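You operate a simulated robot arm through the tools that you are given. There is no shell and no other tool.

You run a simulated robot arm. Do the job below in one go: nothing can be reset, and whatever is moved stays where it is left.

JOB
Put things in order on the hooks end of the workbench. At the end: the blue coffee mill is in the white flat tray; the brown second potato stands where the blue coffee mill stood; the orange cocoa shaker stands where the brown second potato stood; the purple onion from the hooks end of the workbench stands where the white small plug stood; the white small plug stands where the orange cocoa shaker stood; whatever was shut is shut again. Leave all else as you found it, and nothing knocked over.

It is judged by the outcome, as a careful person would: the job done as asked, and still so three seconds after it is handed in. It fails if anything else is knocked over, pushed out of place, dropped, spilled or broken.

ROBOT AND FRAMES
A 6-joint arm with a two-finger parallel gripper, fixed in place. Base frame: the origin is on the floor under the middle of its stand, x ahead of it, y to its left, z up; the work surface is at about z = 800. Lengths are in mm, angles in rad, forces in N, time in s.
With the tool pointing down near the work surface it reaches from about 340 to 760 mm from the base axis. Its first joint turns from -1.152 to 1.152 rad. Payload 2.45 kg.
The tool frame sits at the grasp point between the pads (the TCP): z along the fingers, y along the line on which they close. The tips reach 24 mm beyond it. The gripper opens to 68 mm. The fingers are 17 mm wide and 10 mm thick; the gripper's body (40 by 70 mm) begins 41 mm behind the TCP.
Orientation is told as [roll, pitch, yaw] about the base's x, y, z axes, in that order, counted from this pose: with the fingers straight down and closing along the base's y, the tool's x points along the base's -x, its y along +y and its z along -z.

CONTROLS
- The arm moves only by the tool play_rows. Its argument "moves" is text: rows parted by semicolons, each of 6 numbers parted by spaces: the shift along the tool's x, y, z in mm, then the turn, a rotation vector about the tool's x, y, z in rad. In form: tx ty tz wx wy wz; .... A call has 1 to 20 rows; each row shifts and turns the commanded pose from where the row before left it, along the tool's axes as they then stand. "jaw" is the finger opening in mm, from 0 to 68, set as the call begins (left out, the last holds). Rows are played at 5 a second. More than 50 mm and 0.15 rad between two rows, or a gripper value outside its range, and nothing of the call is played. Where a pose cannot be reached the arm comes as near as it can. A force on the tool above 40 N (or 10 N above the force at the start of the call, whichever is more), or a blocked arm, ends the call early, and 0.2 s more pass. The fingers move at their own pace (about 108 mm/s each) and stop on an object; they squeeze with about 37 N. The grip force told is the motor's: it shows also when the fingers shut on nothing. Time passes only in rows, and 0.2 s behind the last, so rows that do not move let the fingers close. The reply holds the time, the measured pose of the TCP, the force on the tool along the base axes, the opening and the grip force, in the units named above and with some noise, with the torque about the TCP (base axes, N m) and any sound that the robot's microphone picked up.
- Cameras (640 x 400 px; columns grow to the right, rows downward): "scene" is fixed at [189.5, 442.8, 1446]; the picture's right is [-0.54, -0.84, 0.00], its down [-0.67, 0.43, -0.60] and it looks along [0.51, -0.33, -0.80] (base axes); focal length 320 px, centre (320, 200). "wrist" rides on the gripper at [84, 11, -75] in the tool frame; the picture's right is [-0.13, 0.99, 0.00], its down [-0.60, -0.08, -0.79] and it looks along [-0.79, -0.10, 0.61] (tool axes); focal length 251 px, centre (320, 200). There is no depth. A picture from a camera that has moved, and an enlarged one, comes with that camera's place and axes in the base frame and with its lens. The place of the scene camera against the robot may be out by one fixed shift of up to 25 mm in any direction.
- get_image(camera): a new picture of that camera. The clock stands still meanwhile.
- zoom(camera, box): a new picture of the part [left, top, right, bottom] of that camera's present view, enlarged. The clock stands still meanwhile.
- hand_in(): hands the job in; it is judged then, once.

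Nothing tells you positions but the pictures and the camera data. Unless the task says otherwise, let go and move clear before handing in.

The tools are called after ">>>" by a JSON object that holds its "op" and its "data". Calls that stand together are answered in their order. play_rows: Moves the arm, as the interface text tells. Its arguments: {"type":"object","properties":{"moves":{"type":"string"},"jaw":{"type":"number"}},"required":["moves"]} The other tools are called the same way: get_image (camera) takes a picture; zoom (camera, box) takes an enlarged picture of a part of a camera's view; hand_in () hands the job in.

At the start:

```text
time: 0.0
eef_pos: [423.1, 80.7, 1091.6]
ee_rot: [0.002, -0.001, 0.0]
wrist_force: [-0.1, 0.1, -0.5]
ft_torque: [0.0, 0.01, 0.01]
finger_gap: 68.1
finger_force: 0.1
```

scene: 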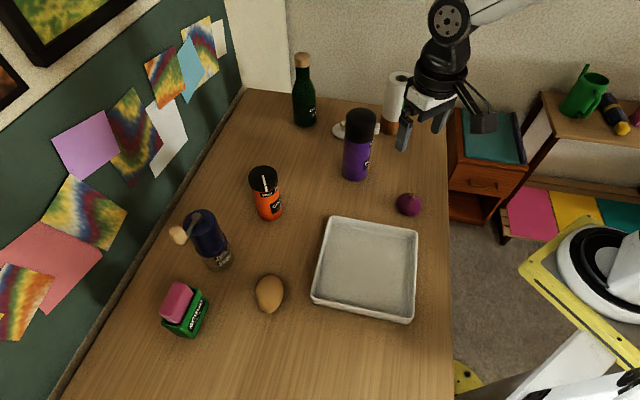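
wrist: 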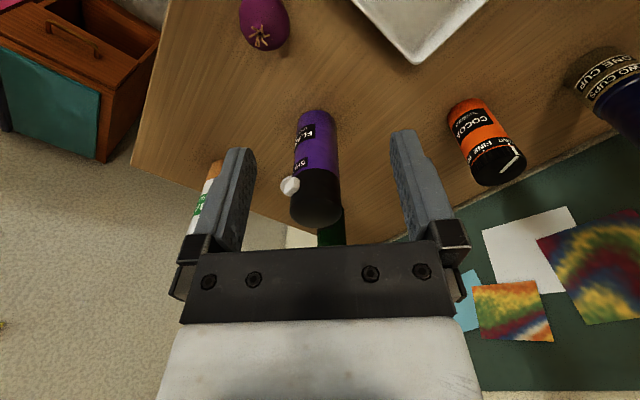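

I see the workbench with a blue coffee mill, a green-and-pink thing, a brown potato, an orange cocoa shaker, a purple flask, a purple onion, a white tray and a few things at the far end. I'll look closer before moving anything.

>>> {"op": "zoom", "data": {"camera": "scene", "box": [240, 40, 460, 220]}}

>>> {"op": "zoom", "data": {"camera": "scene", "box": [140, 150, 300, 350]}}

>>> {"op": "zoom", "data": {"camera": "scene", "box": [420, 50, 640, 250]}}

>>> {"op": "zoom", "data": {"camera": "scene", "box": [300, 180, 460, 340]}}

```text
2.22 times, centred on (350, 130) of scene
camera zoom: at [189.5, 442.8, 1446.0], right [-0.54, -0.84, 0.0], down [-0.67, 0.43, -0.6], along [0.51, -0.33, -0.8], focal length 710 px, centre (253, 356)
```

zoom: 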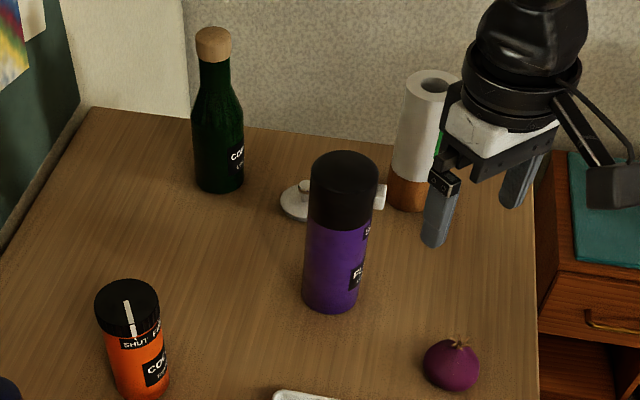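

```text
2.00 times, centred on (220, 250) of scene
camera zoom: at [189.5, 442.8, 1446.0], right [-0.54, -0.84, 0.0], down [-0.67, 0.43, -0.6], along [0.51, -0.33, -0.8], focal length 639 px, centre (520, 100)
```

zoom: 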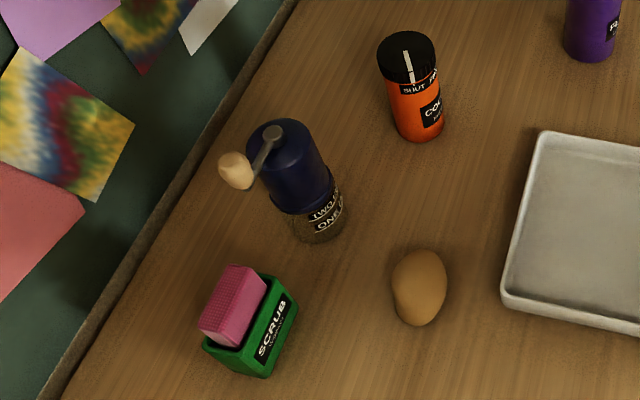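

```text
2.00 times, centred on (530, 150) of scene
camera zoom: at [189.5, 442.8, 1446.0], right [-0.54, -0.84, 0.0], down [-0.67, 0.43, -0.6], along [0.51, -0.33, -0.8], focal length 639 px, centre (-100, 300)
```

zoom: 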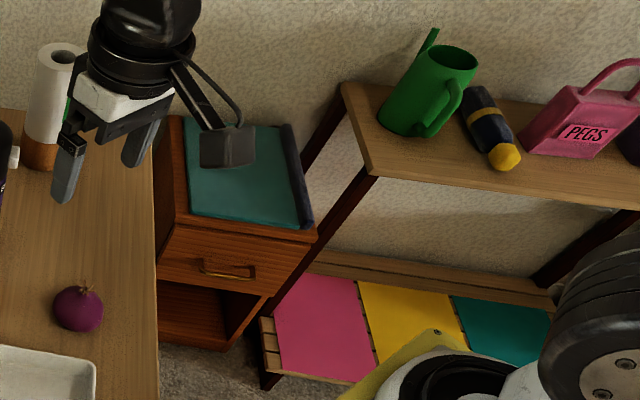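

```text
2.50 times, centred on (380, 260) of scene
camera zoom: at [189.5, 442.8, 1446.0], right [-0.54, -0.84, 0.0], down [-0.67, 0.43, -0.6], along [0.51, -0.33, -0.8], focal length 799 px, centre (170, 50)
```

zoom: 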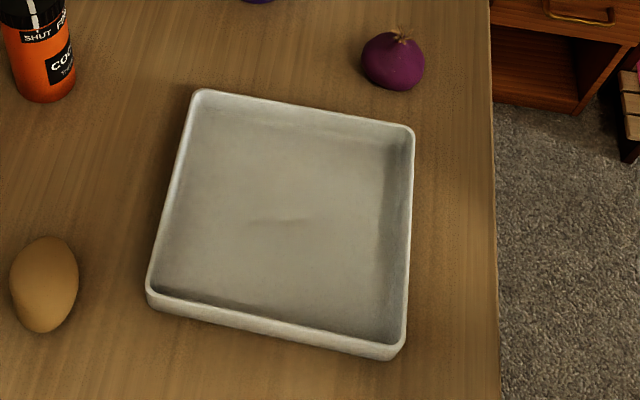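

The plug seems to be the white disc partly hidden behind the purple flask; something else white sits to the flask's right. I'll zoom in on the wrist view to tell them apart.

>>> {"op": "zoom", "data": {"camera": "wrist", "box": [230, 90, 390, 250]}}

>>> {"op": "zoom", "data": {"camera": "scene", "box": [320, 90, 420, 190]}}

>>> {"op": "zoom", "data": {"camera": "wrist", "box": [430, 0, 640, 200]}}

```text
2.50 times, centred on (310, 170) of wrist
camera zoom: at [340.2, 94.2, 1166.5], right [0.13, 0.99, 0.0], down [0.6, -0.08, 0.79], along [0.79, -0.1, -0.61], focal length 629 px, centre (345, 275)
```

zoom: 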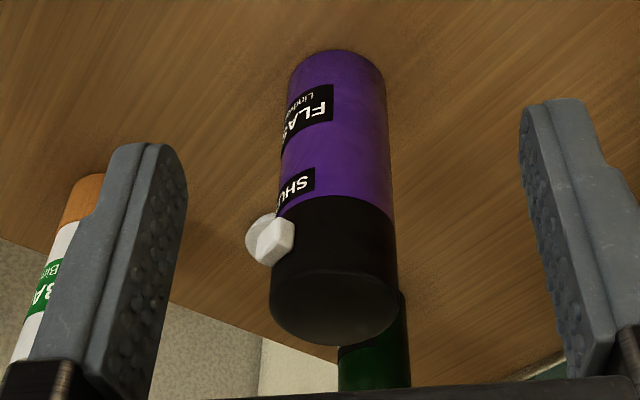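

```text
4.00 times, centred on (370, 140) of scene
camera zoom: at [189.5, 442.8, 1446.0], right [-0.54, -0.84, 0.0], down [-0.67, 0.43, -0.6], along [0.51, -0.33, -0.8], focal length 1278 px, centre (120, 440)
```

zoom: 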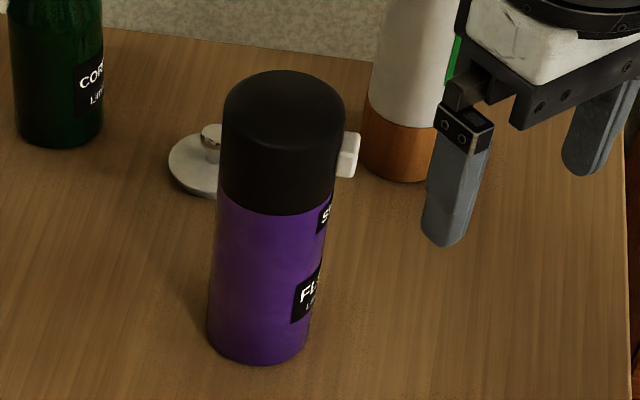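

```text
2.00 times, centred on (535, 100) of wrist
camera zoom: at [340.2, 94.2, 1166.5], right [0.13, 0.99, 0.0], down [0.6, -0.08, 0.79], along [0.79, -0.1, -0.61], focal length 503 px, centre (-110, 400)
```

zoom: 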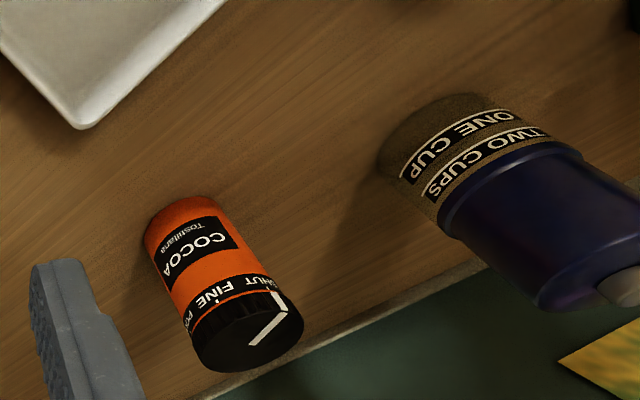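

The white bit on the flask is its lever, next to a "SHUT" label, and the plug is the disc with a chrome knob standing behind the flask. I'll raise the arm and move it right to see the plug past the flask.

>>> {"op": "play_rows", "data": {"moves": "-14 -35 -9.5 0 0 0; -14 -35 -9.5 0 0 0; -14 -35 -9.5 0 0 0; -14 -35 -9.5 0 0 0; 0 0 0 0 0 0"}}

>>> {"op": "get_image", "data": {"camera": "wrist"}}

>>> {"op": "get_image", "data": {"camera": "scene"}}

```text
time: 1.2
eef_pos: [478.5, -56.9, 1129.2]
ee_rot: [-0.001, -0.002, 0.001]
wrist_force: [-0.9, -0.5, 0.1]
ft_torque: [-0.03, -0.02, 0.03]
finger_gap: 68.0
finger_force: 0.1
```

```text
taken
camera wrist: at [395.2, -45.9, 1203.6], right [0.13, 0.99, 0.0], down [0.6, -0.08, 0.79], along [0.79, -0.1, -0.61], focal length 251 px, centre (320, 200)
```

wrist: 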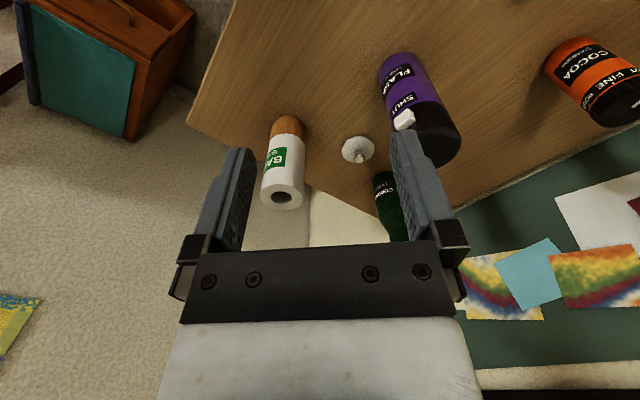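

```text
taken
```

scene: 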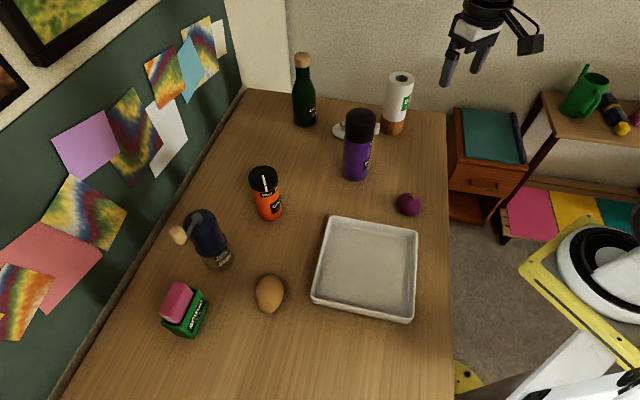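

The plug shows clearly now, a white disc with a knob at about (756, -14). I'll zoom in on it and on the things around it.

>>> {"op": "zoom", "data": {"camera": "wrist", "box": [320, 120, 400, 180]}}

>>> {"op": "zoom", "data": {"camera": "wrist", "box": [240, 40, 480, 220]}}

>>> {"op": "zoom", "data": {"camera": "scene", "box": [320, 60, 420, 160]}}

```text
6.67 times, centred on (360, 150) of wrist
camera zoom: at [395.2, -45.9, 1203.6], right [0.13, 0.99, 0.0], down [0.6, -0.08, 0.79], along [0.79, -0.1, -0.61], focal length 1676 px, centre (53, 533)
```

zoom: 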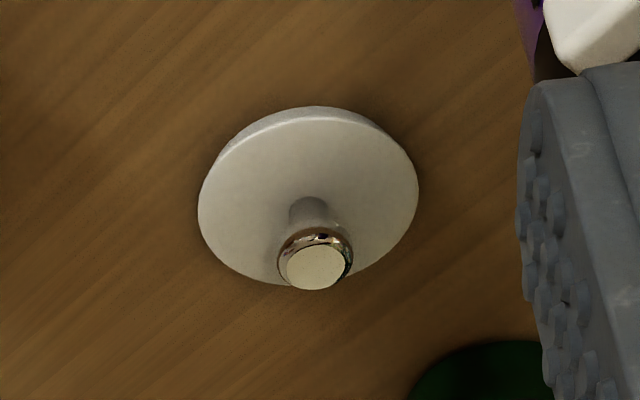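

```text
2.22 times, centred on (360, 130) of wrist
camera zoom: at [395.2, -45.9, 1203.6], right [0.13, 0.99, 0.0], down [0.6, -0.08, 0.79], along [0.79, -0.1, -0.61], focal length 559 px, centre (231, 356)
```

zoom: 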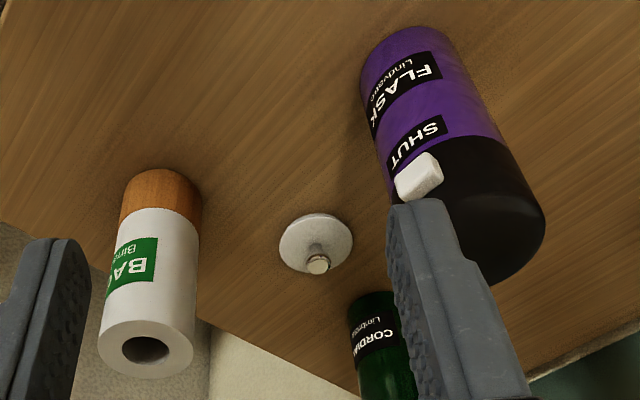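

```text
4.00 times, centred on (370, 110) of scene
camera zoom: at [189.5, 442.7, 1446.0], right [-0.54, -0.84, 0.0], down [-0.67, 0.43, -0.6], along [0.51, -0.33, -0.8], focal length 1278 px, centre (120, 560)
```

zoom: 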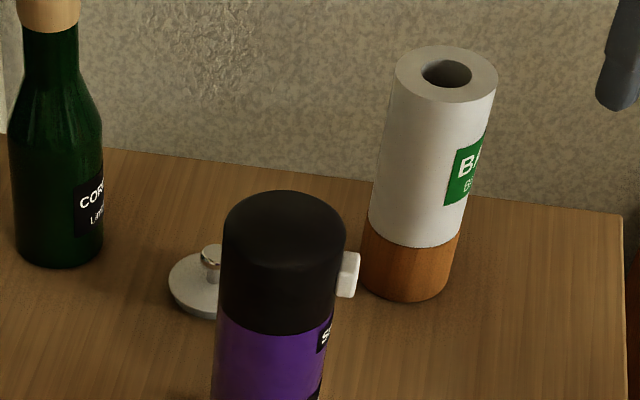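

The plug is a disc about 68 mm across with a raised knob I can grip. Next I'll swing over to the mill for a closer look at it.

>>> {"op": "play_rows", "data": {"moves": "4.8 45.7 2.9 0 0 0; 4.8 45.7 2.9 0 0 0; 4.8 45.7 2.9 0 0 0; 4.8 45.7 2.9 0 0 0; 4.8 45.7 2.9 0 0 0; 4.8 45.7 2.9 0 0 0; 4.8 45.7 2.9 0 0 0; 4.8 45.7 2.9 0 0 0; 4.8 45.7 2.9 0 0 0; 4.8 45.7 2.9 0 0 0; 0 0 0 0 0 0"}}

>>> {"op": "get_image", "data": {"camera": "wrist"}}

>>> {"op": "get_image", "data": {"camera": "scene"}}

```text
time: 3.6
eef_pos: [432.5, 399.0, 1102.5]
ee_rot: [-0.001, -0.001, 0.0]
wrist_force: [-0.3, -0.4, 0.1]
ft_torque: [0.01, 0.0, 0.01]
finger_gap: 68.0
finger_force: 0.1
```

```text
taken
camera wrist: at [349.8, 411.8, 1176.4], right [0.13, 0.99, 0.0], down [0.6, -0.08, 0.79], along [0.79, -0.1, -0.61], focal length 251 px, centre (320, 200)
```

wrist: 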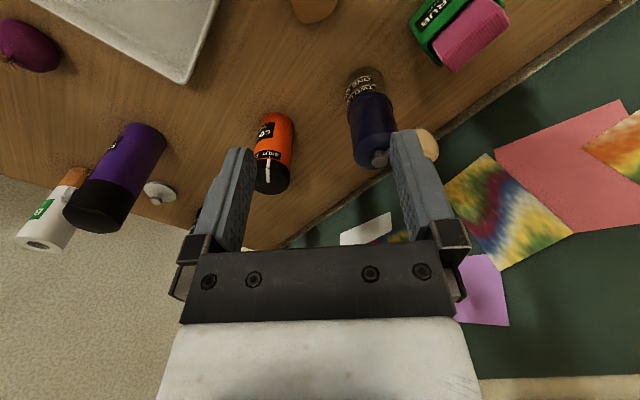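

```text
taken
```

scene: 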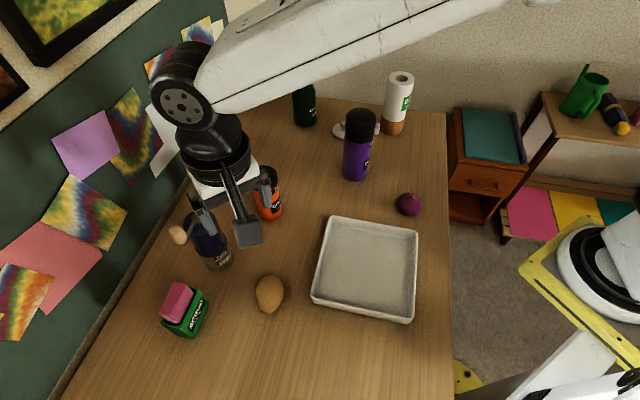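

The mill, cocoa shaker and potato are all in the wrist view now. I'll zoom in on the mill and its crank.

>>> {"op": "zoom", "data": {"camera": "wrist", "box": [320, 40, 460, 180]}}

>>> {"op": "zoom", "data": {"camera": "wrist", "box": [220, 90, 340, 210]}}

```text
2.86 times, centred on (390, 110) of wrist
camera zoom: at [349.8, 411.8, 1176.4], right [0.13, 0.99, 0.0], down [0.6, -0.08, 0.79], along [0.79, -0.1, -0.61], focal length 718 px, centre (120, 457)
```

zoom: 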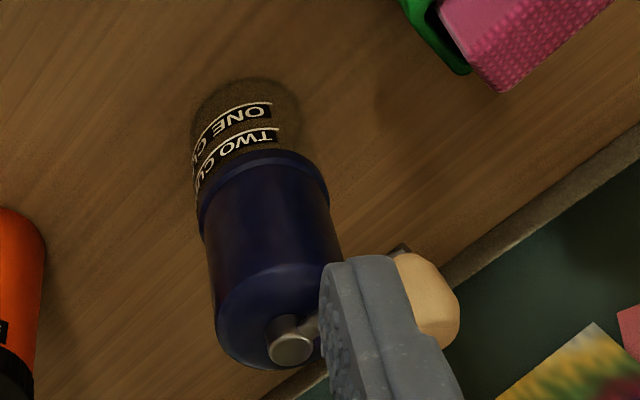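

```text
3.33 times, centred on (280, 150) of wrist
camera zoom: at [349.8, 411.8, 1176.4], right [0.13, 0.99, 0.0], down [0.6, -0.08, 0.79], along [0.79, -0.1, -0.61], focal length 838 px, centre (453, 367)
```

zoom: 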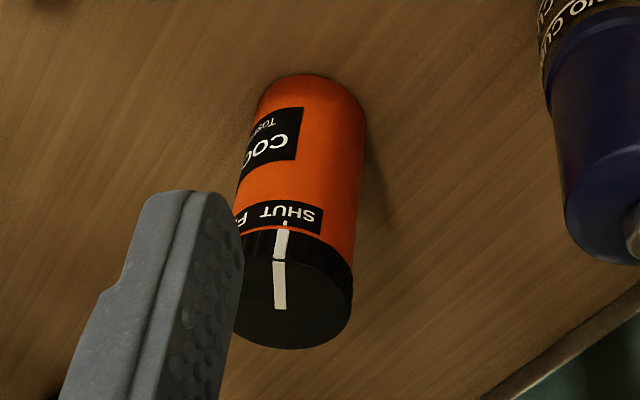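

The mill is about 170 mm tall, near (556, 455), and its crank points toward +y at the top. I'll turn the gripper so the fingers close across the crank, at a safe height beside the mill.

>>> {"op": "play_rows", "data": {"moves": "-41 -6.5 2.5 0 0 0; -41 -6.5 2.5 0 0 0; -41 -6.5 2.5 0 0 0; 0 0 0 0 0 -0.148; 0 0 0 0 0 -0.148; 0 0 0 0 0 -0.148; 0 0 0 0 0 -0.148; 0 0 0 0 0 -0.148; 0 0 0 0 0 -0.148; 0 0 0 0 0 -0.148; 0 0 0 0 0 -0.148; 0 0 0 0 0 -0.148; 0 0 0 0 0 -0.148; 0 0 0 0 0 -0.148; 0 0 0 0 0 -0.148; 0 0 0 0 0 0"}}

>>> {"op": "get_image", "data": {"camera": "wrist"}}

>>> {"op": "get_image", "data": {"camera": "scene"}}

```text
time: 7.0
eef_pos: [554.6, 380.5, 1093.7]
ee_rot: [0.001, 0.0, 1.778]
wrist_force: [-0.8, 0.2, -0.7]
ft_torque: [-0.01, -0.03, 0.0]
finger_gap: 68.2
finger_force: 0.0
```

```text
taken
camera wrist: at [561.7, 296.2, 1168.1], right [-1.0, -0.08, 0.0], down [-0.05, 0.61, 0.79], along [-0.06, 0.79, -0.61], focal length 251 px, centre (320, 200)
```

wrist: 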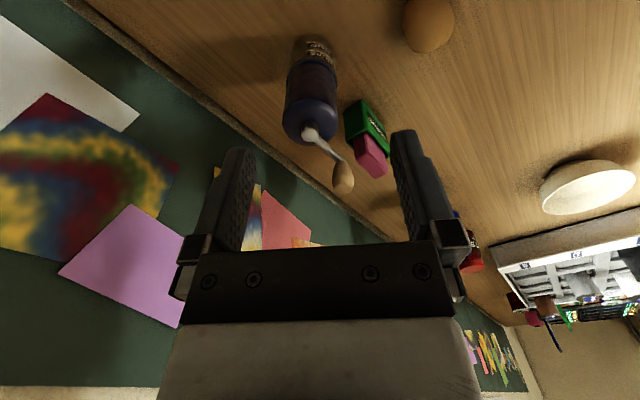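

```text
taken
```

scene: 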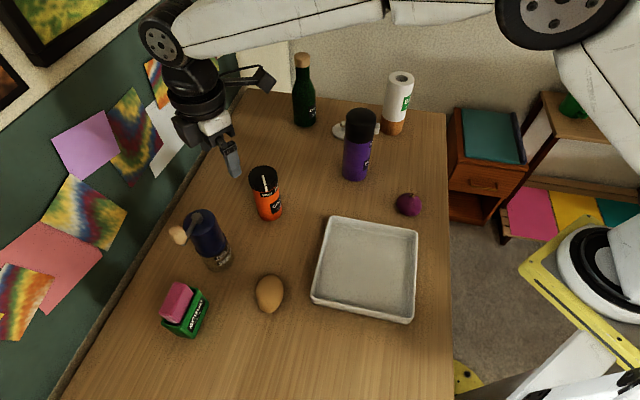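

The turned view shows the mill and crank clearly. I'll zoom in to measure them.

>>> {"op": "zoom", "data": {"camera": "wrist", "box": [250, 20, 410, 210]}}

>>> {"op": "zoom", "data": {"camera": "wrist", "box": [440, 120, 640, 380]}}

```text
2.11 times, centred on (330, 115) of wrist
camera zoom: at [561.7, 296.2, 1168.1], right [-1.0, -0.08, 0.0], down [-0.05, 0.61, 0.79], along [-0.06, 0.79, -0.61], focal length 529 px, centre (299, 379)
```

zoom: 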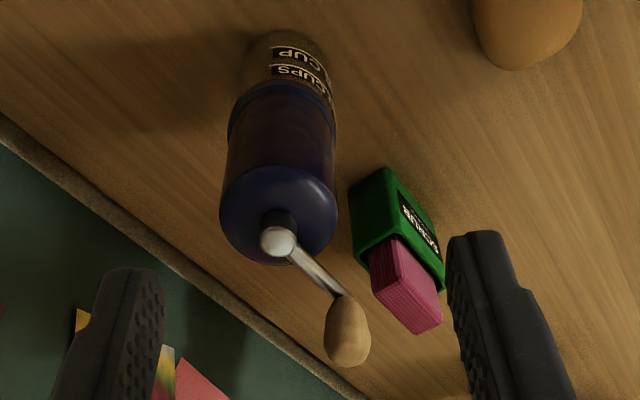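

```text
1.54 times, centred on (540, 250) of wrist
camera zoom: at [561.7, 296.2, 1168.1], right [-1.0, -0.08, 0.0], down [-0.05, 0.61, 0.79], along [-0.06, 0.79, -0.61], focal length 387 px, centre (-18, 123)
```

zoom: 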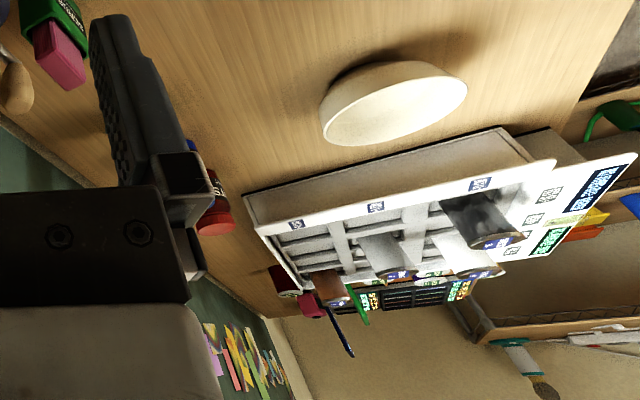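

The crank runs diagonally toward -x, +y and ends in a raised wooden knob. I'll take tighter zooms to get the heights right.

>>> {"op": "zoom", "data": {"camera": "wrist", "box": [280, 70, 360, 200]}}

>>> {"op": "zoom", "data": {"camera": "scene", "box": [160, 190, 250, 290]}}

```text
3.08 times, centred on (320, 135) of wrist
camera zoom: at [561.7, 296.2, 1168.1], right [-1.0, -0.08, 0.0], down [-0.05, 0.61, 0.79], along [-0.06, 0.79, -0.61], focal length 774 px, centre (320, 400)
```

zoom: 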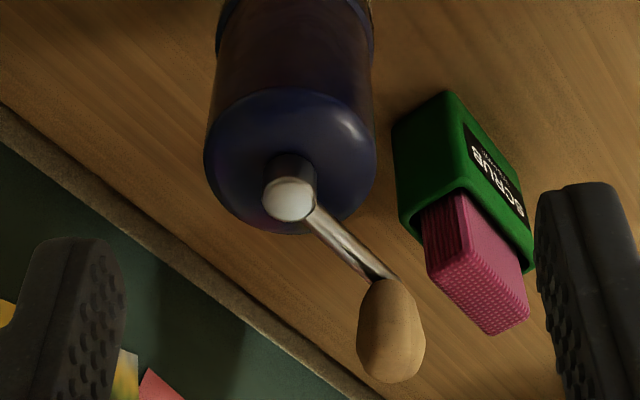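

```text
4.00 times, centred on (205, 240) of scene
camera zoom: at [189.5, 442.8, 1446.0], right [-0.54, -0.84, 0.0], down [-0.67, 0.43, -0.6], along [0.51, -0.33, -0.8], focal length 1278 px, centre (780, 40)
```

zoom: 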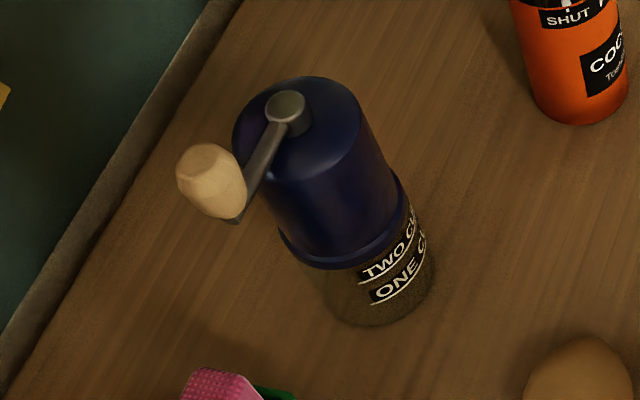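

The hopper top is about 56 mm across at z of about 950, and the hub top is at about 968. I'll turn a bit more so the fingers close square to the crank, then centre above the mill.

>>> {"op": "play_rows", "data": {"moves": "0 0 0 0 0 -0.15; 0 0 0 0 0 -0.15; 0 0 0 0 0 -0.15; -18.2 -15.5 0 0 0 0; -18.2 -15.5 0 0 0 0; -18.1 -15.4 0 0 0 0; 0 0 0 0 0 0"}}

>>> {"op": "get_image", "data": {"camera": "wrist"}}

>>> {"op": "get_image", "data": {"camera": "scene"}}

```text
time: 8.6
eef_pos: [556.3, 451.6, 1095.5]
ee_rot: [0.0, 0.001, 2.224]
wrist_force: [0.8, 0.6, 0.2]
ft_torque: [-0.03, -0.01, -0.01]
finger_gap: 68.0
finger_force: 0.1
```

```text
taken
camera wrist: at [599.8, 380.1, 1169.3], right [-0.86, -0.5, 0.0], down [-0.31, 0.53, 0.79], along [-0.4, 0.69, -0.61], focal length 251 px, centre (320, 200)
```

wrist: 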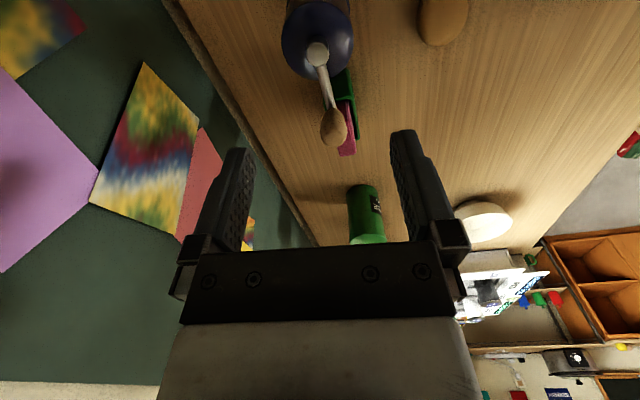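

```text
taken
```

scene: 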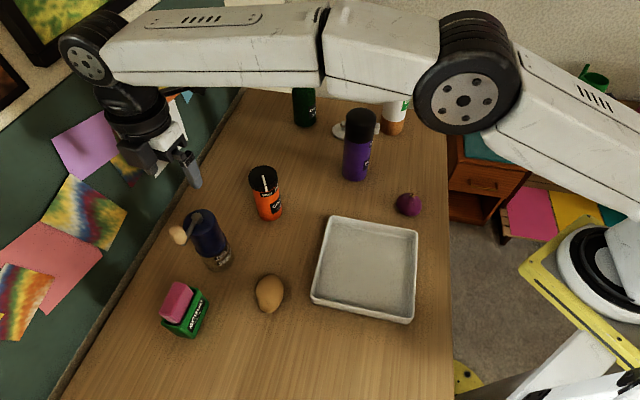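

I'm roughly centred, and the hub works out at about (560, 452). I'll shift slightly and come down to just above the hopper, then check.

>>> {"op": "play_rows", "data": {"moves": "1.4 -3.2 0 0 0 0; 0 0 35 0 0 0; 0 0 35 0 0 0; 0 0 35 0 0 0; 0 0 0 0 0 0"}}

>>> {"op": "get_image", "data": {"camera": "wrist"}}

>>> {"op": "zoom", "data": {"camera": "scene", "box": [120, 120, 300, 280]}}

```text
time: 9.8
eef_pos: [560.7, 452.7, 990.0]
ee_rot: [0.002, 0.0, 2.225]
wrist_force: [-0.2, 0.7, 0.2]
ft_torque: [0.01, 0.02, 0.0]
finger_gap: 68.0
finger_force: 0.0
```

```text
taken
camera wrist: at [604.1, 380.5, 1063.3], right [-0.87, -0.5, 0.0], down [-0.31, 0.53, 0.79], along [-0.4, 0.69, -0.61], focal length 251 px, centre (320, 200)
```

wrist: 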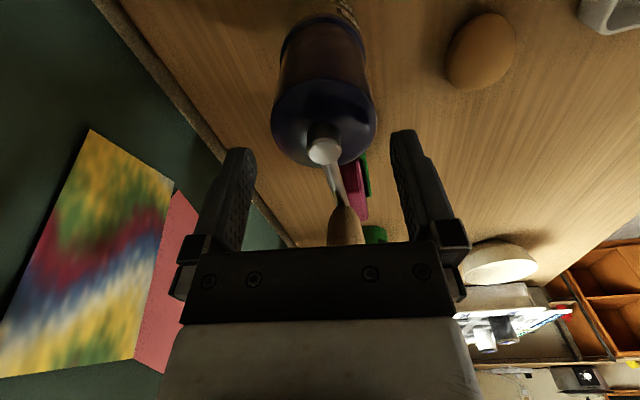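

```text
2.50 times, centred on (210, 200) of scene
camera zoom: at [189.5, 442.8, 1446.0], right [-0.54, -0.84, 0.0], down [-0.67, 0.43, -0.6], along [0.51, -0.33, -0.8], focal length 799 px, centre (595, 200)
```

zoom: 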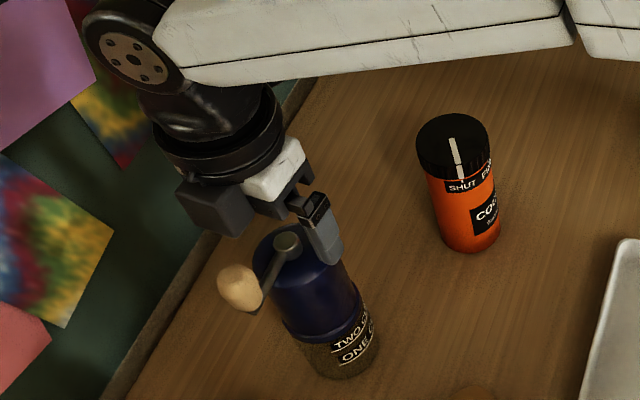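

Before going lower, I see a dark grey block on the crank side of the gripper. I'll zoom in to see whether it would touch the crank knob.

>>> {"op": "zoom", "data": {"camera": "scene", "box": [150, 140, 230, 240]}}

>>> {"op": "zoom", "data": {"camera": "wrist", "box": [240, 60, 420, 260]}}

```text
4.00 times, centred on (190, 190) of scene
camera zoom: at [189.5, 442.8, 1446.0], right [-0.54, -0.84, 0.0], down [-0.67, 0.43, -0.6], along [0.51, -0.33, -0.8], focal length 1278 px, centre (840, 240)
```

zoom: 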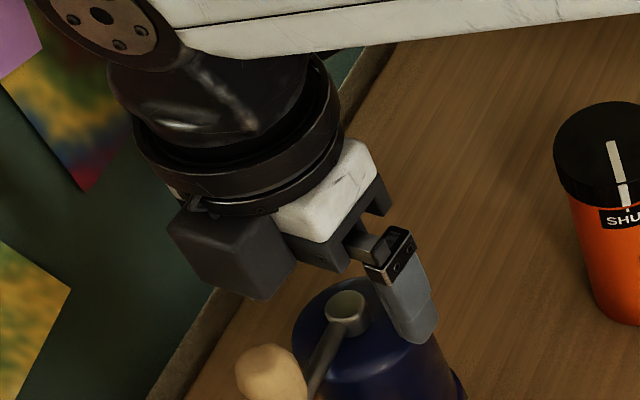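

```text
2.00 times, centred on (330, 160) of wrist
camera zoom: at [604.1, 380.5, 1063.3], right [-0.87, -0.5, 0.0], down [-0.31, 0.53, 0.79], along [-0.4, 0.69, -0.61], focal length 503 px, centre (300, 280)
```

zoom: 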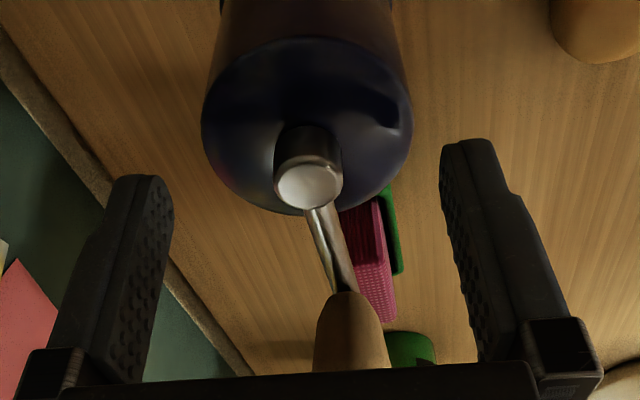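

There is a motor block on the gripper's crank side that might come down on the knob. I'll go up a little and turn back to a yaw of about 1.79, which should put the knob well away from it, then check.

>>> {"op": "play_rows", "data": {"moves": "0 0 -40 0 0 0; 0 0 0 0 0 0.145; 0 0 0 0 0 0.145; 0 0 0 0 0 0.145; 0 0 0 0 0 0"}}

>>> {"op": "zoom", "data": {"camera": "scene", "box": [130, 100, 250, 250]}}

>>> {"op": "get_image", "data": {"camera": "wrist"}}

```text
time: 11.0
eef_pos: [561.0, 452.3, 1029.9]
ee_rot: [-0.002, 0.001, 1.789]
wrist_force: [0.1, -0.3, -0.3]
ft_torque: [0.02, 0.0, 0.0]
finger_gap: 68.1
finger_force: 0.0
```

```text
2.67 times, centred on (190, 175) of scene
camera zoom: at [189.5, 442.8, 1446.0], right [-0.54, -0.84, 0.0], down [-0.67, 0.43, -0.6], along [0.51, -0.33, -0.8], focal length 852 px, centre (667, 267)
```

zoom: 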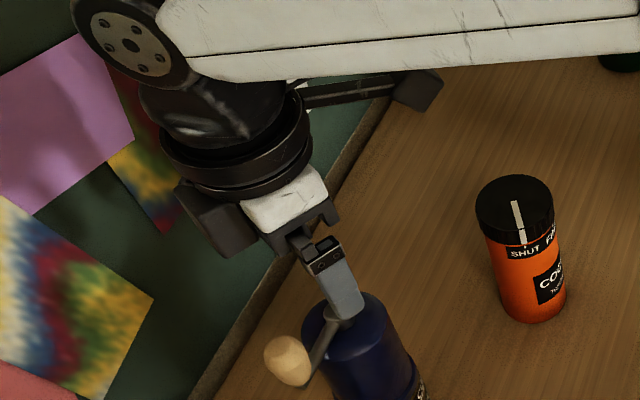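

```text
taken
camera wrist: at [569.7, 369.1, 1103.6], right [-1.0, -0.09, 0.0], down [-0.05, 0.61, 0.79], along [-0.07, 0.79, -0.61], focal length 251 px, centre (320, 200)
```

wrist: 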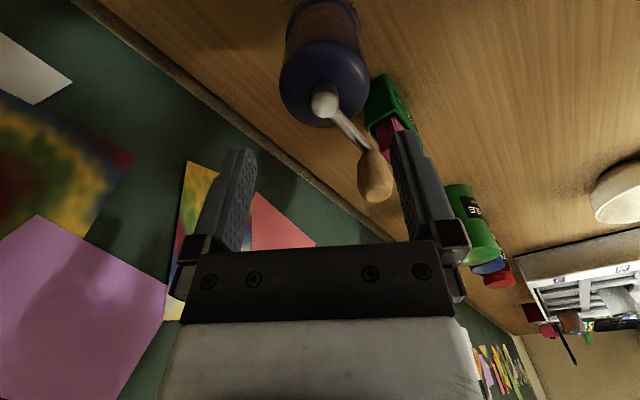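

Seen this way, the knob sits on the other side of the gripper from the motor block, and the mill axis is at (559.5, 452.5). I'll come down part way and check the clearances again.

>>> {"op": "play_rows", "data": {"moves": "0 1.2 25 0 0 0; 0 0 25 0 0 0; 0 0 15 0 0 0; 0 0 0 0 0 0"}}

>>> {"op": "zoom", "data": {"camera": "scene", "box": [140, 140, 240, 265]}}

>>> {"op": "get_image", "data": {"camera": "wrist"}}

```text
time: 12.0
eef_pos: [559.9, 453.9, 964.6]
ee_rot: [-0.001, -0.001, 1.79]
wrist_force: [-0.1, -0.4, 0.2]
ft_torque: [0.0, 0.01, -0.03]
finger_gap: 67.7
finger_force: 0.1
```

```text
3.20 times, centred on (190, 202) of scene
camera zoom: at [189.5, 442.8, 1446.0], right [-0.54, -0.84, 0.0], down [-0.67, 0.43, -0.6], along [0.51, -0.33, -0.8], focal length 1022 px, centre (736, 192)
```

zoom: 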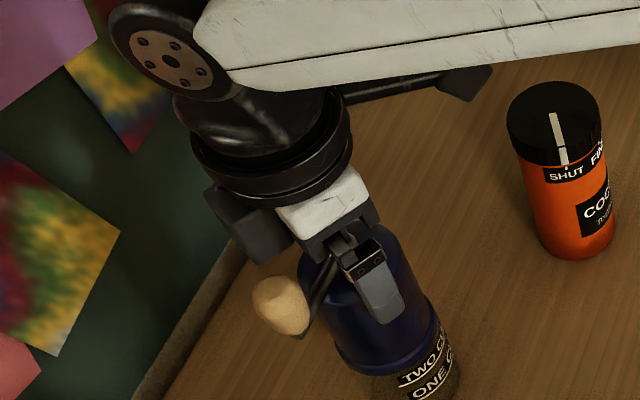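

```text
taken
camera wrist: at [568.2, 370.8, 1038.5], right [-1.0, -0.09, 0.0], down [-0.06, 0.61, 0.79], along [-0.07, 0.79, -0.61], focal length 251 px, centre (320, 200)
```

wrist: 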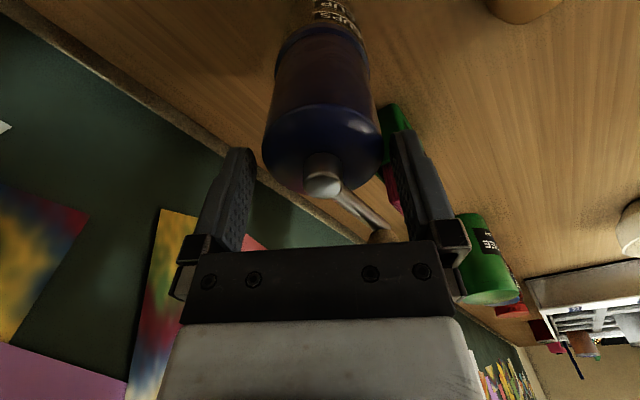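

The fingers straddle the hopper evenly and the knob is clear. I'll go down the last bit and close the fingers.

>>> {"op": "play_rows", "data": {"moves": "0 0 13 0 0 0; 0 0 13 0 0 0; 0 0 0 0 0 0"}}

>>> {"op": "zoom", "data": {"camera": "scene", "box": [140, 150, 240, 275]}}

>>> {"op": "get_image", "data": {"camera": "wrist"}}

```text
time: 12.8
eef_pos: [560.8, 454.0, 936.6]
ee_rot: [0.001, 0.0, 1.791]
wrist_force: [-0.6, 0.2, 0.0]
ft_torque: [0.0, -0.02, -0.01]
finger_gap: 68.0
finger_force: 0.0
```

```text
3.20 times, centred on (190, 212) of scene
camera zoom: at [189.5, 442.8, 1446.0], right [-0.54, -0.84, 0.0], down [-0.67, 0.43, -0.6], along [0.51, -0.33, -0.8], focal length 1022 px, centre (736, 160)
```

zoom: 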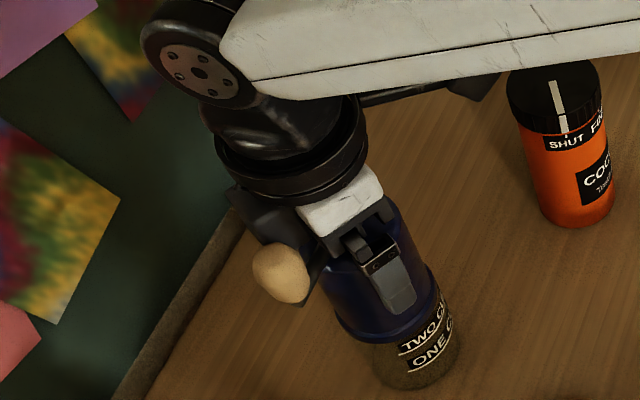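

```text
taken
camera wrist: at [569.2, 370.6, 1011.1], right [-1.0, -0.09, 0.0], down [-0.06, 0.61, 0.79], along [-0.07, 0.79, -0.61], focal length 251 px, centre (320, 200)
```

wrist: 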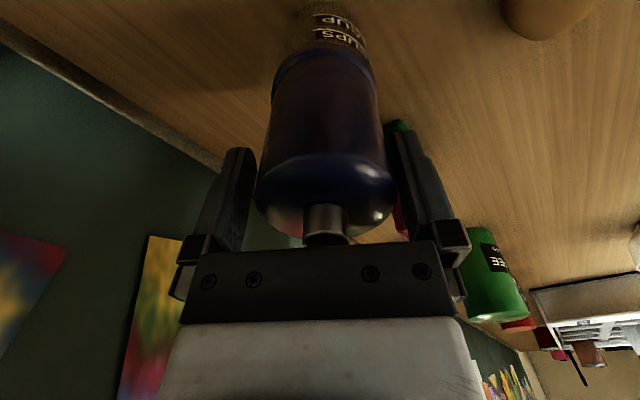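

There is no contact and the fingers sit on both sides, so I'll close on the hopper.

>>> {"op": "play_rows", "data": {"moves": "0 0 0 0 0 0; 0 0 0 0 0 0; 0 0 0 0 0 0; 0 0 0 0 0 0", "jaw": 30}}

>>> {"op": "get_image", "data": {"camera": "wrist"}}

```text
time: 13.8
eef_pos: [561.1, 454.0, 936.4]
ee_rot: [0.0, -0.002, 1.792]
wrist_force: [0.2, 0.9, 0.0]
ft_torque: [0.12, 0.08, -0.02]
finger_gap: 56.8
finger_force: 36.9
```

```text
taken
camera wrist: at [569.1, 370.7, 1011.3], right [-1.0, -0.09, 0.0], down [-0.06, 0.61, 0.79], along [-0.07, 0.79, -0.61], focal length 251 px, centre (320, 200)
```

wrist: 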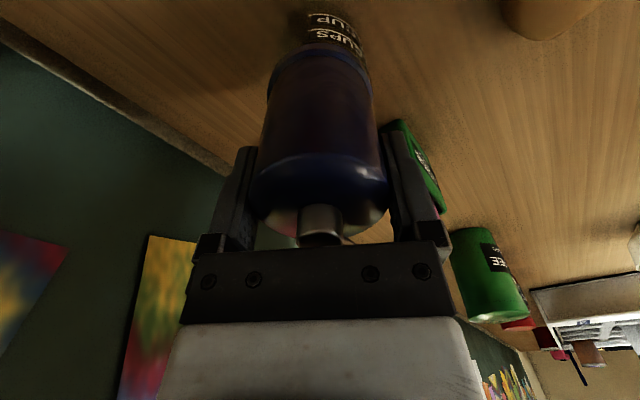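

I have the mill, with a gap of 56.8 mm. I'll lift it gently and check that it hangs straight.

>>> {"op": "play_rows", "data": {"moves": "0 0 -10 0 0 0; 0 0 -20 0 0 0; 0 0 -25 0 0 0; 0 0 -25 0 0 0; 0 0 -20 0 0 0; 0 0 0 0 0 0"}}

>>> {"op": "get_image", "data": {"camera": "wrist"}}

>>> {"op": "get_image", "data": {"camera": "scene"}}

```text
time: 15.2
eef_pos: [559.9, 451.6, 1038.8]
ee_rot: [-0.001, -0.001, 1.79]
wrist_force: [0.8, -0.3, -3.1]
ft_torque: [0.05, -0.03, -0.04]
finger_gap: 56.7
finger_force: 36.7
```

```text
taken
camera wrist: at [568.7, 368.3, 1112.9], right [-1.0, -0.09, 0.0], down [-0.06, 0.61, 0.79], along [-0.07, 0.79, -0.61], focal length 251 px, centre (320, 200)
```

wrist: 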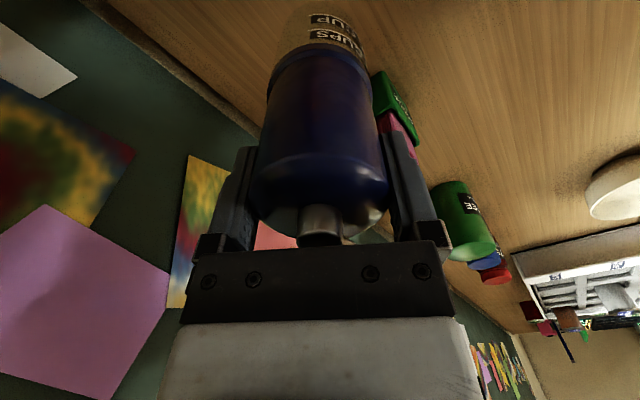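

```text
taken
```

scene: 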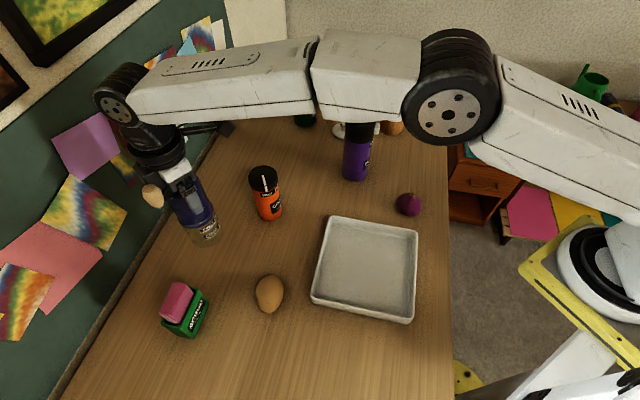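

The mill lifts cleanly, weighs about 3 N and stays upright. I'll carry it at height to above the tray centre, near (370, 200).

>>> {"op": "play_rows", "data": {"moves": "8 9 0 0 0 0; 18 21 0 0 0 0; 22 26 0 0 0 0; 22 26 0 0 0 0; 22 26 0 0 0 0; 22 26 0 0 0 0; 22 26 0 0 0 0; 22 26 0 0 0 0; 22 26 0 0 0 0; 16.7 20 0 0 0 0; 8 8.3 0 0 0 0; 0 0 0 0 0 0"}}

>>> {"op": "get_image", "data": {"camera": "wrist"}}

>>> {"op": "get_image", "data": {"camera": "scene"}}

```text
time: 17.8
eef_pos: [370.4, 198.7, 1036.7]
ee_rot: [0.0, -0.002, 1.791]
wrist_force: [0.2, 0.2, -3.8]
ft_torque: [0.02, -0.04, 0.01]
finger_gap: 56.7
finger_force: 36.9
```

```text
taken
camera wrist: at [378.6, 115.6, 1111.3], right [-1.0, -0.09, 0.0], down [-0.06, 0.61, 0.79], along [-0.07, 0.79, -0.61], focal length 251 px, centre (320, 200)
```

wrist: 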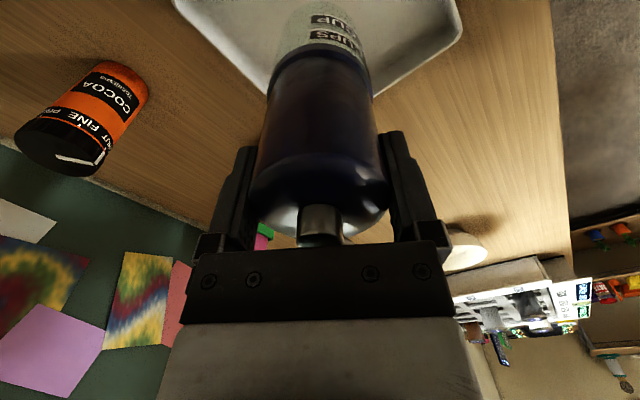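

```text
taken
```

scene: 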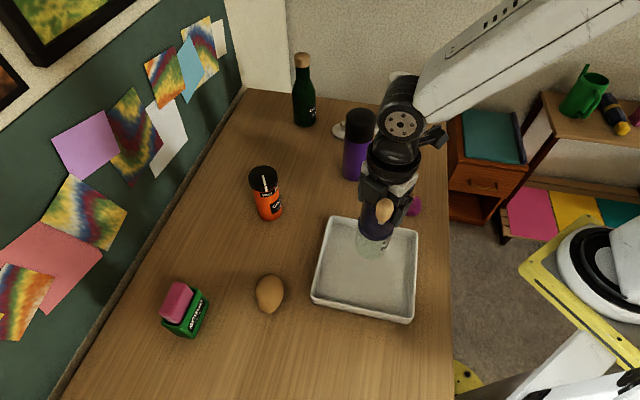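

The mill is above the tray centre. I'll lower it to just above the tray floor and check.

>>> {"op": "play_rows", "data": {"moves": "0 0 20 0 0 0; 0 0 25 0 0 0; 0 0 20 0 0 0; 0 0 15 0 0 0; 0 0 0 0 0 0"}}

>>> {"op": "zoom", "data": {"camera": "scene", "box": [290, 150, 450, 340]}}

>>> {"op": "get_image", "data": {"camera": "wrist"}}

```text
time: 19.0
eef_pos: [370.2, 199.8, 957.2]
ee_rot: [0.0, -0.001, 1.79]
wrist_force: [-0.4, -0.5, -4.1]
ft_torque: [0.0, 0.02, 0.0]
finger_gap: 56.6
finger_force: 36.8
```

```text
2.11 times, centred on (370, 245) of scene
camera zoom: at [189.5, 442.8, 1446.0], right [-0.54, -0.84, 0.0], down [-0.67, 0.43, -0.6], along [0.51, -0.33, -0.8], focal length 673 px, centre (215, 105)
```

zoom: 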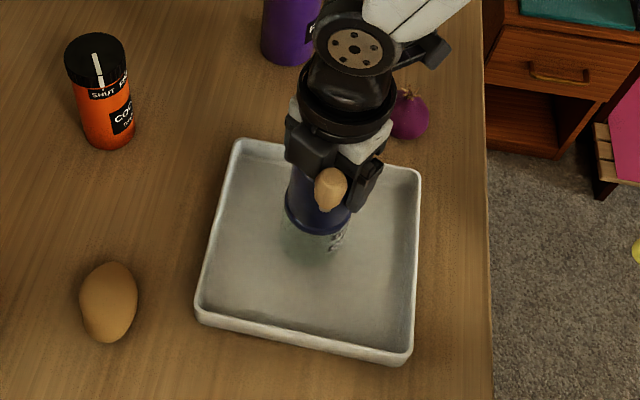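

```text
taken
camera wrist: at [380.1, 116.8, 1032.6], right [-1.0, -0.09, 0.0], down [-0.06, 0.61, 0.79], along [-0.07, 0.79, -0.61], focal length 251 px, centre (320, 200)
```

wrist: 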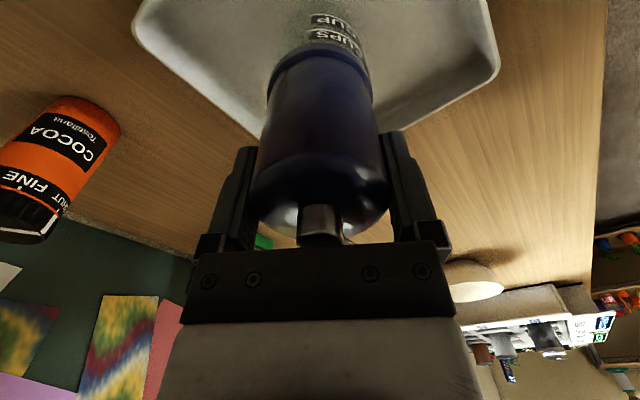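

The jar hangs about 20 mm above the tray floor, near its centre. I'll lower it in small steps while watching the force.

>>> {"op": "play_rows", "data": {"moves": "0 0 6 0 0 0; 0 0 4 0 0 0; 0 0 2 0 0 0; 0 0 0 0 0 0"}}

>>> {"op": "play_rows", "data": {"moves": "0 0 1.5 0 0 0; 0 0 1 0 0 0; 0 0 0 0 0 0"}}

```text
time: 20.0
eef_pos: [371.1, 198.7, 945.7]
ee_rot: [-0.002, 0.0, 1.791]
wrist_force: [0.3, 0.1, -3.6]
ft_torque: [-0.02, 0.0, 0.01]
finger_gap: 56.8
finger_force: 37.4
```

```text
time: 20.8
eef_pos: [370.5, 198.3, 942.8]
ee_rot: [-0.001, 0.001, 1.789]
wrist_force: [-0.2, 0.1, -3.2]
ft_torque: [0.01, 0.0, 0.01]
finger_gap: 56.6
finger_force: 36.9
```

Still no contact, so I'll keep lowering gently.

>>> {"op": "play_rows", "data": {"moves": "0 0 1 0 0 0; 0 0 1 0 0 0; 0 0 0 0 0 0"}}

>>> {"op": "play_rows", "data": {"moves": "0 0 1 0 0 0; 0 0 0 0 0 0"}}

```text
time: 21.6
eef_pos: [369.5, 199.5, 941.7]
ee_rot: [-0.001, -0.001, 1.791]
wrist_force: [0.5, -0.2, -4.3]
ft_torque: [-0.02, -0.03, 0.01]
finger_gap: 56.5
finger_force: 36.7
```

```text
time: 22.2
eef_pos: [369.7, 200.6, 940.2]
ee_rot: [-0.001, 0.0, 1.791]
wrist_force: [-6.2, -4.3, 27.8]
ft_torque: [-0.3, 0.67, -0.01]
finger_gap: 56.9
finger_force: 36.7
```

The jar touched the tray floor. I'll ease up slightly to take off the pressure.

>>> {"op": "play_rows", "data": {"moves": "0 0 -0.6 0 0 0; 0 0 0 0 0 0"}}

>>> {"op": "get_image", "data": {"camera": "scene"}}

```text
time: 22.8
eef_pos: [370.5, 200.2, 941.5]
ee_rot: [0.0, -0.002, 1.79]
wrist_force: [-2.8, -1.6, 17.0]
ft_torque: [0.06, 0.25, -0.01]
finger_gap: 57.0
finger_force: 37.1
```

```text
taken
```

scene: 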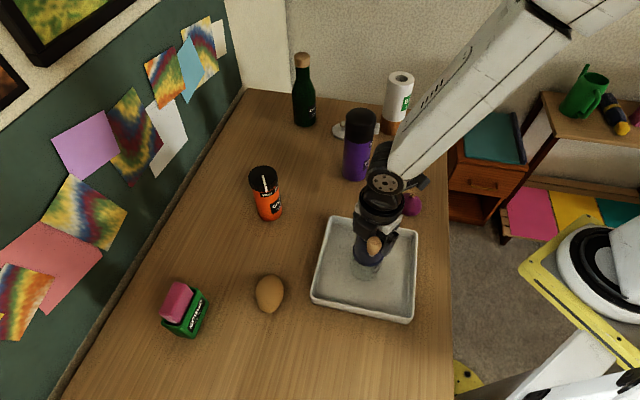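

>>> {"op": "play_rows", "data": {"moves": "0 0 -0.6 0 0 0; 0 0 0 0 0 0"}}

```text
time: 23.4
eef_pos: [369.5, 200.7, 940.6]
ee_rot: [0.001, 0.001, 1.789]
wrist_force: [0.7, 2.6, 0.4]
ft_torque: [0.27, -0.09, 0.01]
finger_gap: 56.8
finger_force: 37.6
```

The mill's weight is now on the tray, so I'll open the fingers.

>>> {"op": "play_rows", "data": {"moves": "0 0 0 0 0 0; 0 0 0 0 0 0; 0 0 0 0 0 0", "jaw": 68}}

>>> {"op": "get_image", "data": {"camera": "wrist"}}

>>> {"op": "zoom", "data": {"camera": "scene", "box": [290, 150, 450, 340]}}

```text
time: 24.2
eef_pos: [369.8, 200.7, 941.8]
ee_rot: [-0.001, -0.001, 1.79]
wrist_force: [0.8, -0.3, -0.9]
ft_torque: [0.0, 0.0, 0.03]
finger_gap: 68.0
finger_force: 0.0
```

```text
taken
camera wrist: at [378.7, 116.6, 1015.4], right [-1.0, -0.09, 0.0], down [-0.06, 0.61, 0.79], along [-0.07, 0.79, -0.61], focal length 251 px, centre (320, 200)
```

wrist: 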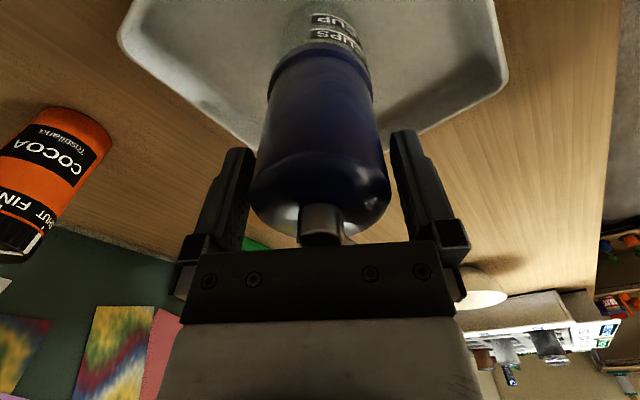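

```text
2.11 times, centred on (370, 245) of scene
camera zoom: at [189.5, 442.8, 1446.0], right [-0.54, -0.84, 0.0], down [-0.67, 0.43, -0.6], along [0.51, -0.33, -0.8], focal length 673 px, centre (215, 105)
```

zoom: 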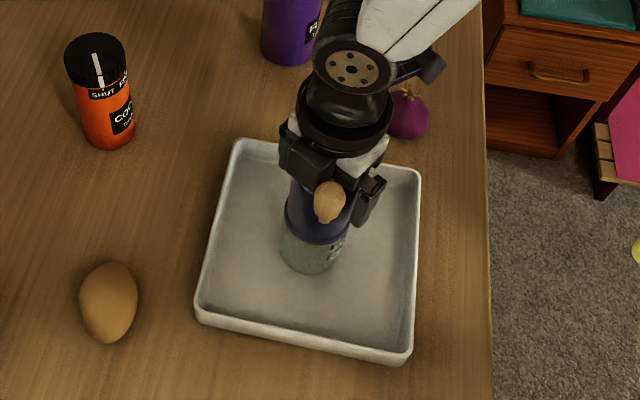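

The mill stands in the tray. I'll go straight up, well clear of its crank.

>>> {"op": "play_rows", "data": {"moves": "0 0 -15 0 0 0; 0 0 -25 0 0 0; 0 0 -35 0 0 0; 0 0 -45 0 0 0; 0 0 -30 0 0 0; 0 0 0 0 0 0"}}

>>> {"op": "get_image", "data": {"camera": "wrist"}}

>>> {"op": "get_image", "data": {"camera": "scene"}}

```text
time: 25.6
eef_pos: [366.1, 200.4, 1092.7]
ee_rot: [0.001, 0.0, 1.791]
wrist_force: [0.5, -0.4, 0.0]
ft_torque: [0.0, -0.01, -0.04]
finger_gap: 68.1
finger_force: 0.1
```

```text
taken
camera wrist: at [375.5, 116.6, 1167.1], right [-1.0, -0.09, 0.0], down [-0.06, 0.61, 0.79], along [-0.07, 0.79, -0.61], focal length 251 px, centre (320, 200)
```

wrist: 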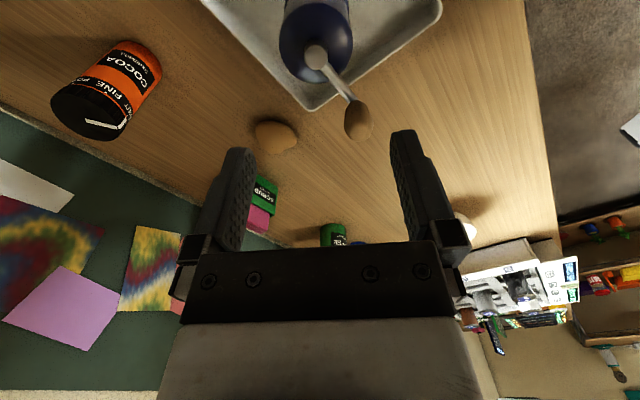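

```text
taken
```

scene: 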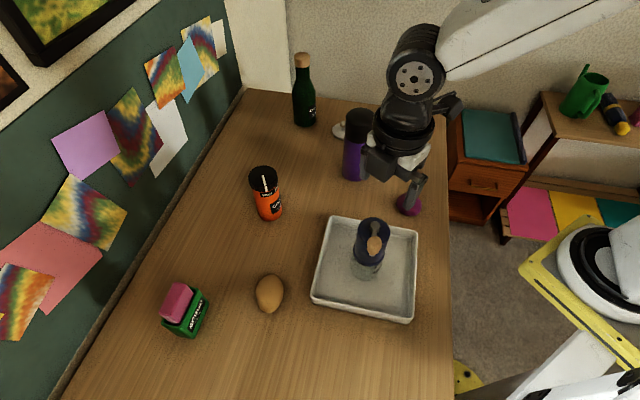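

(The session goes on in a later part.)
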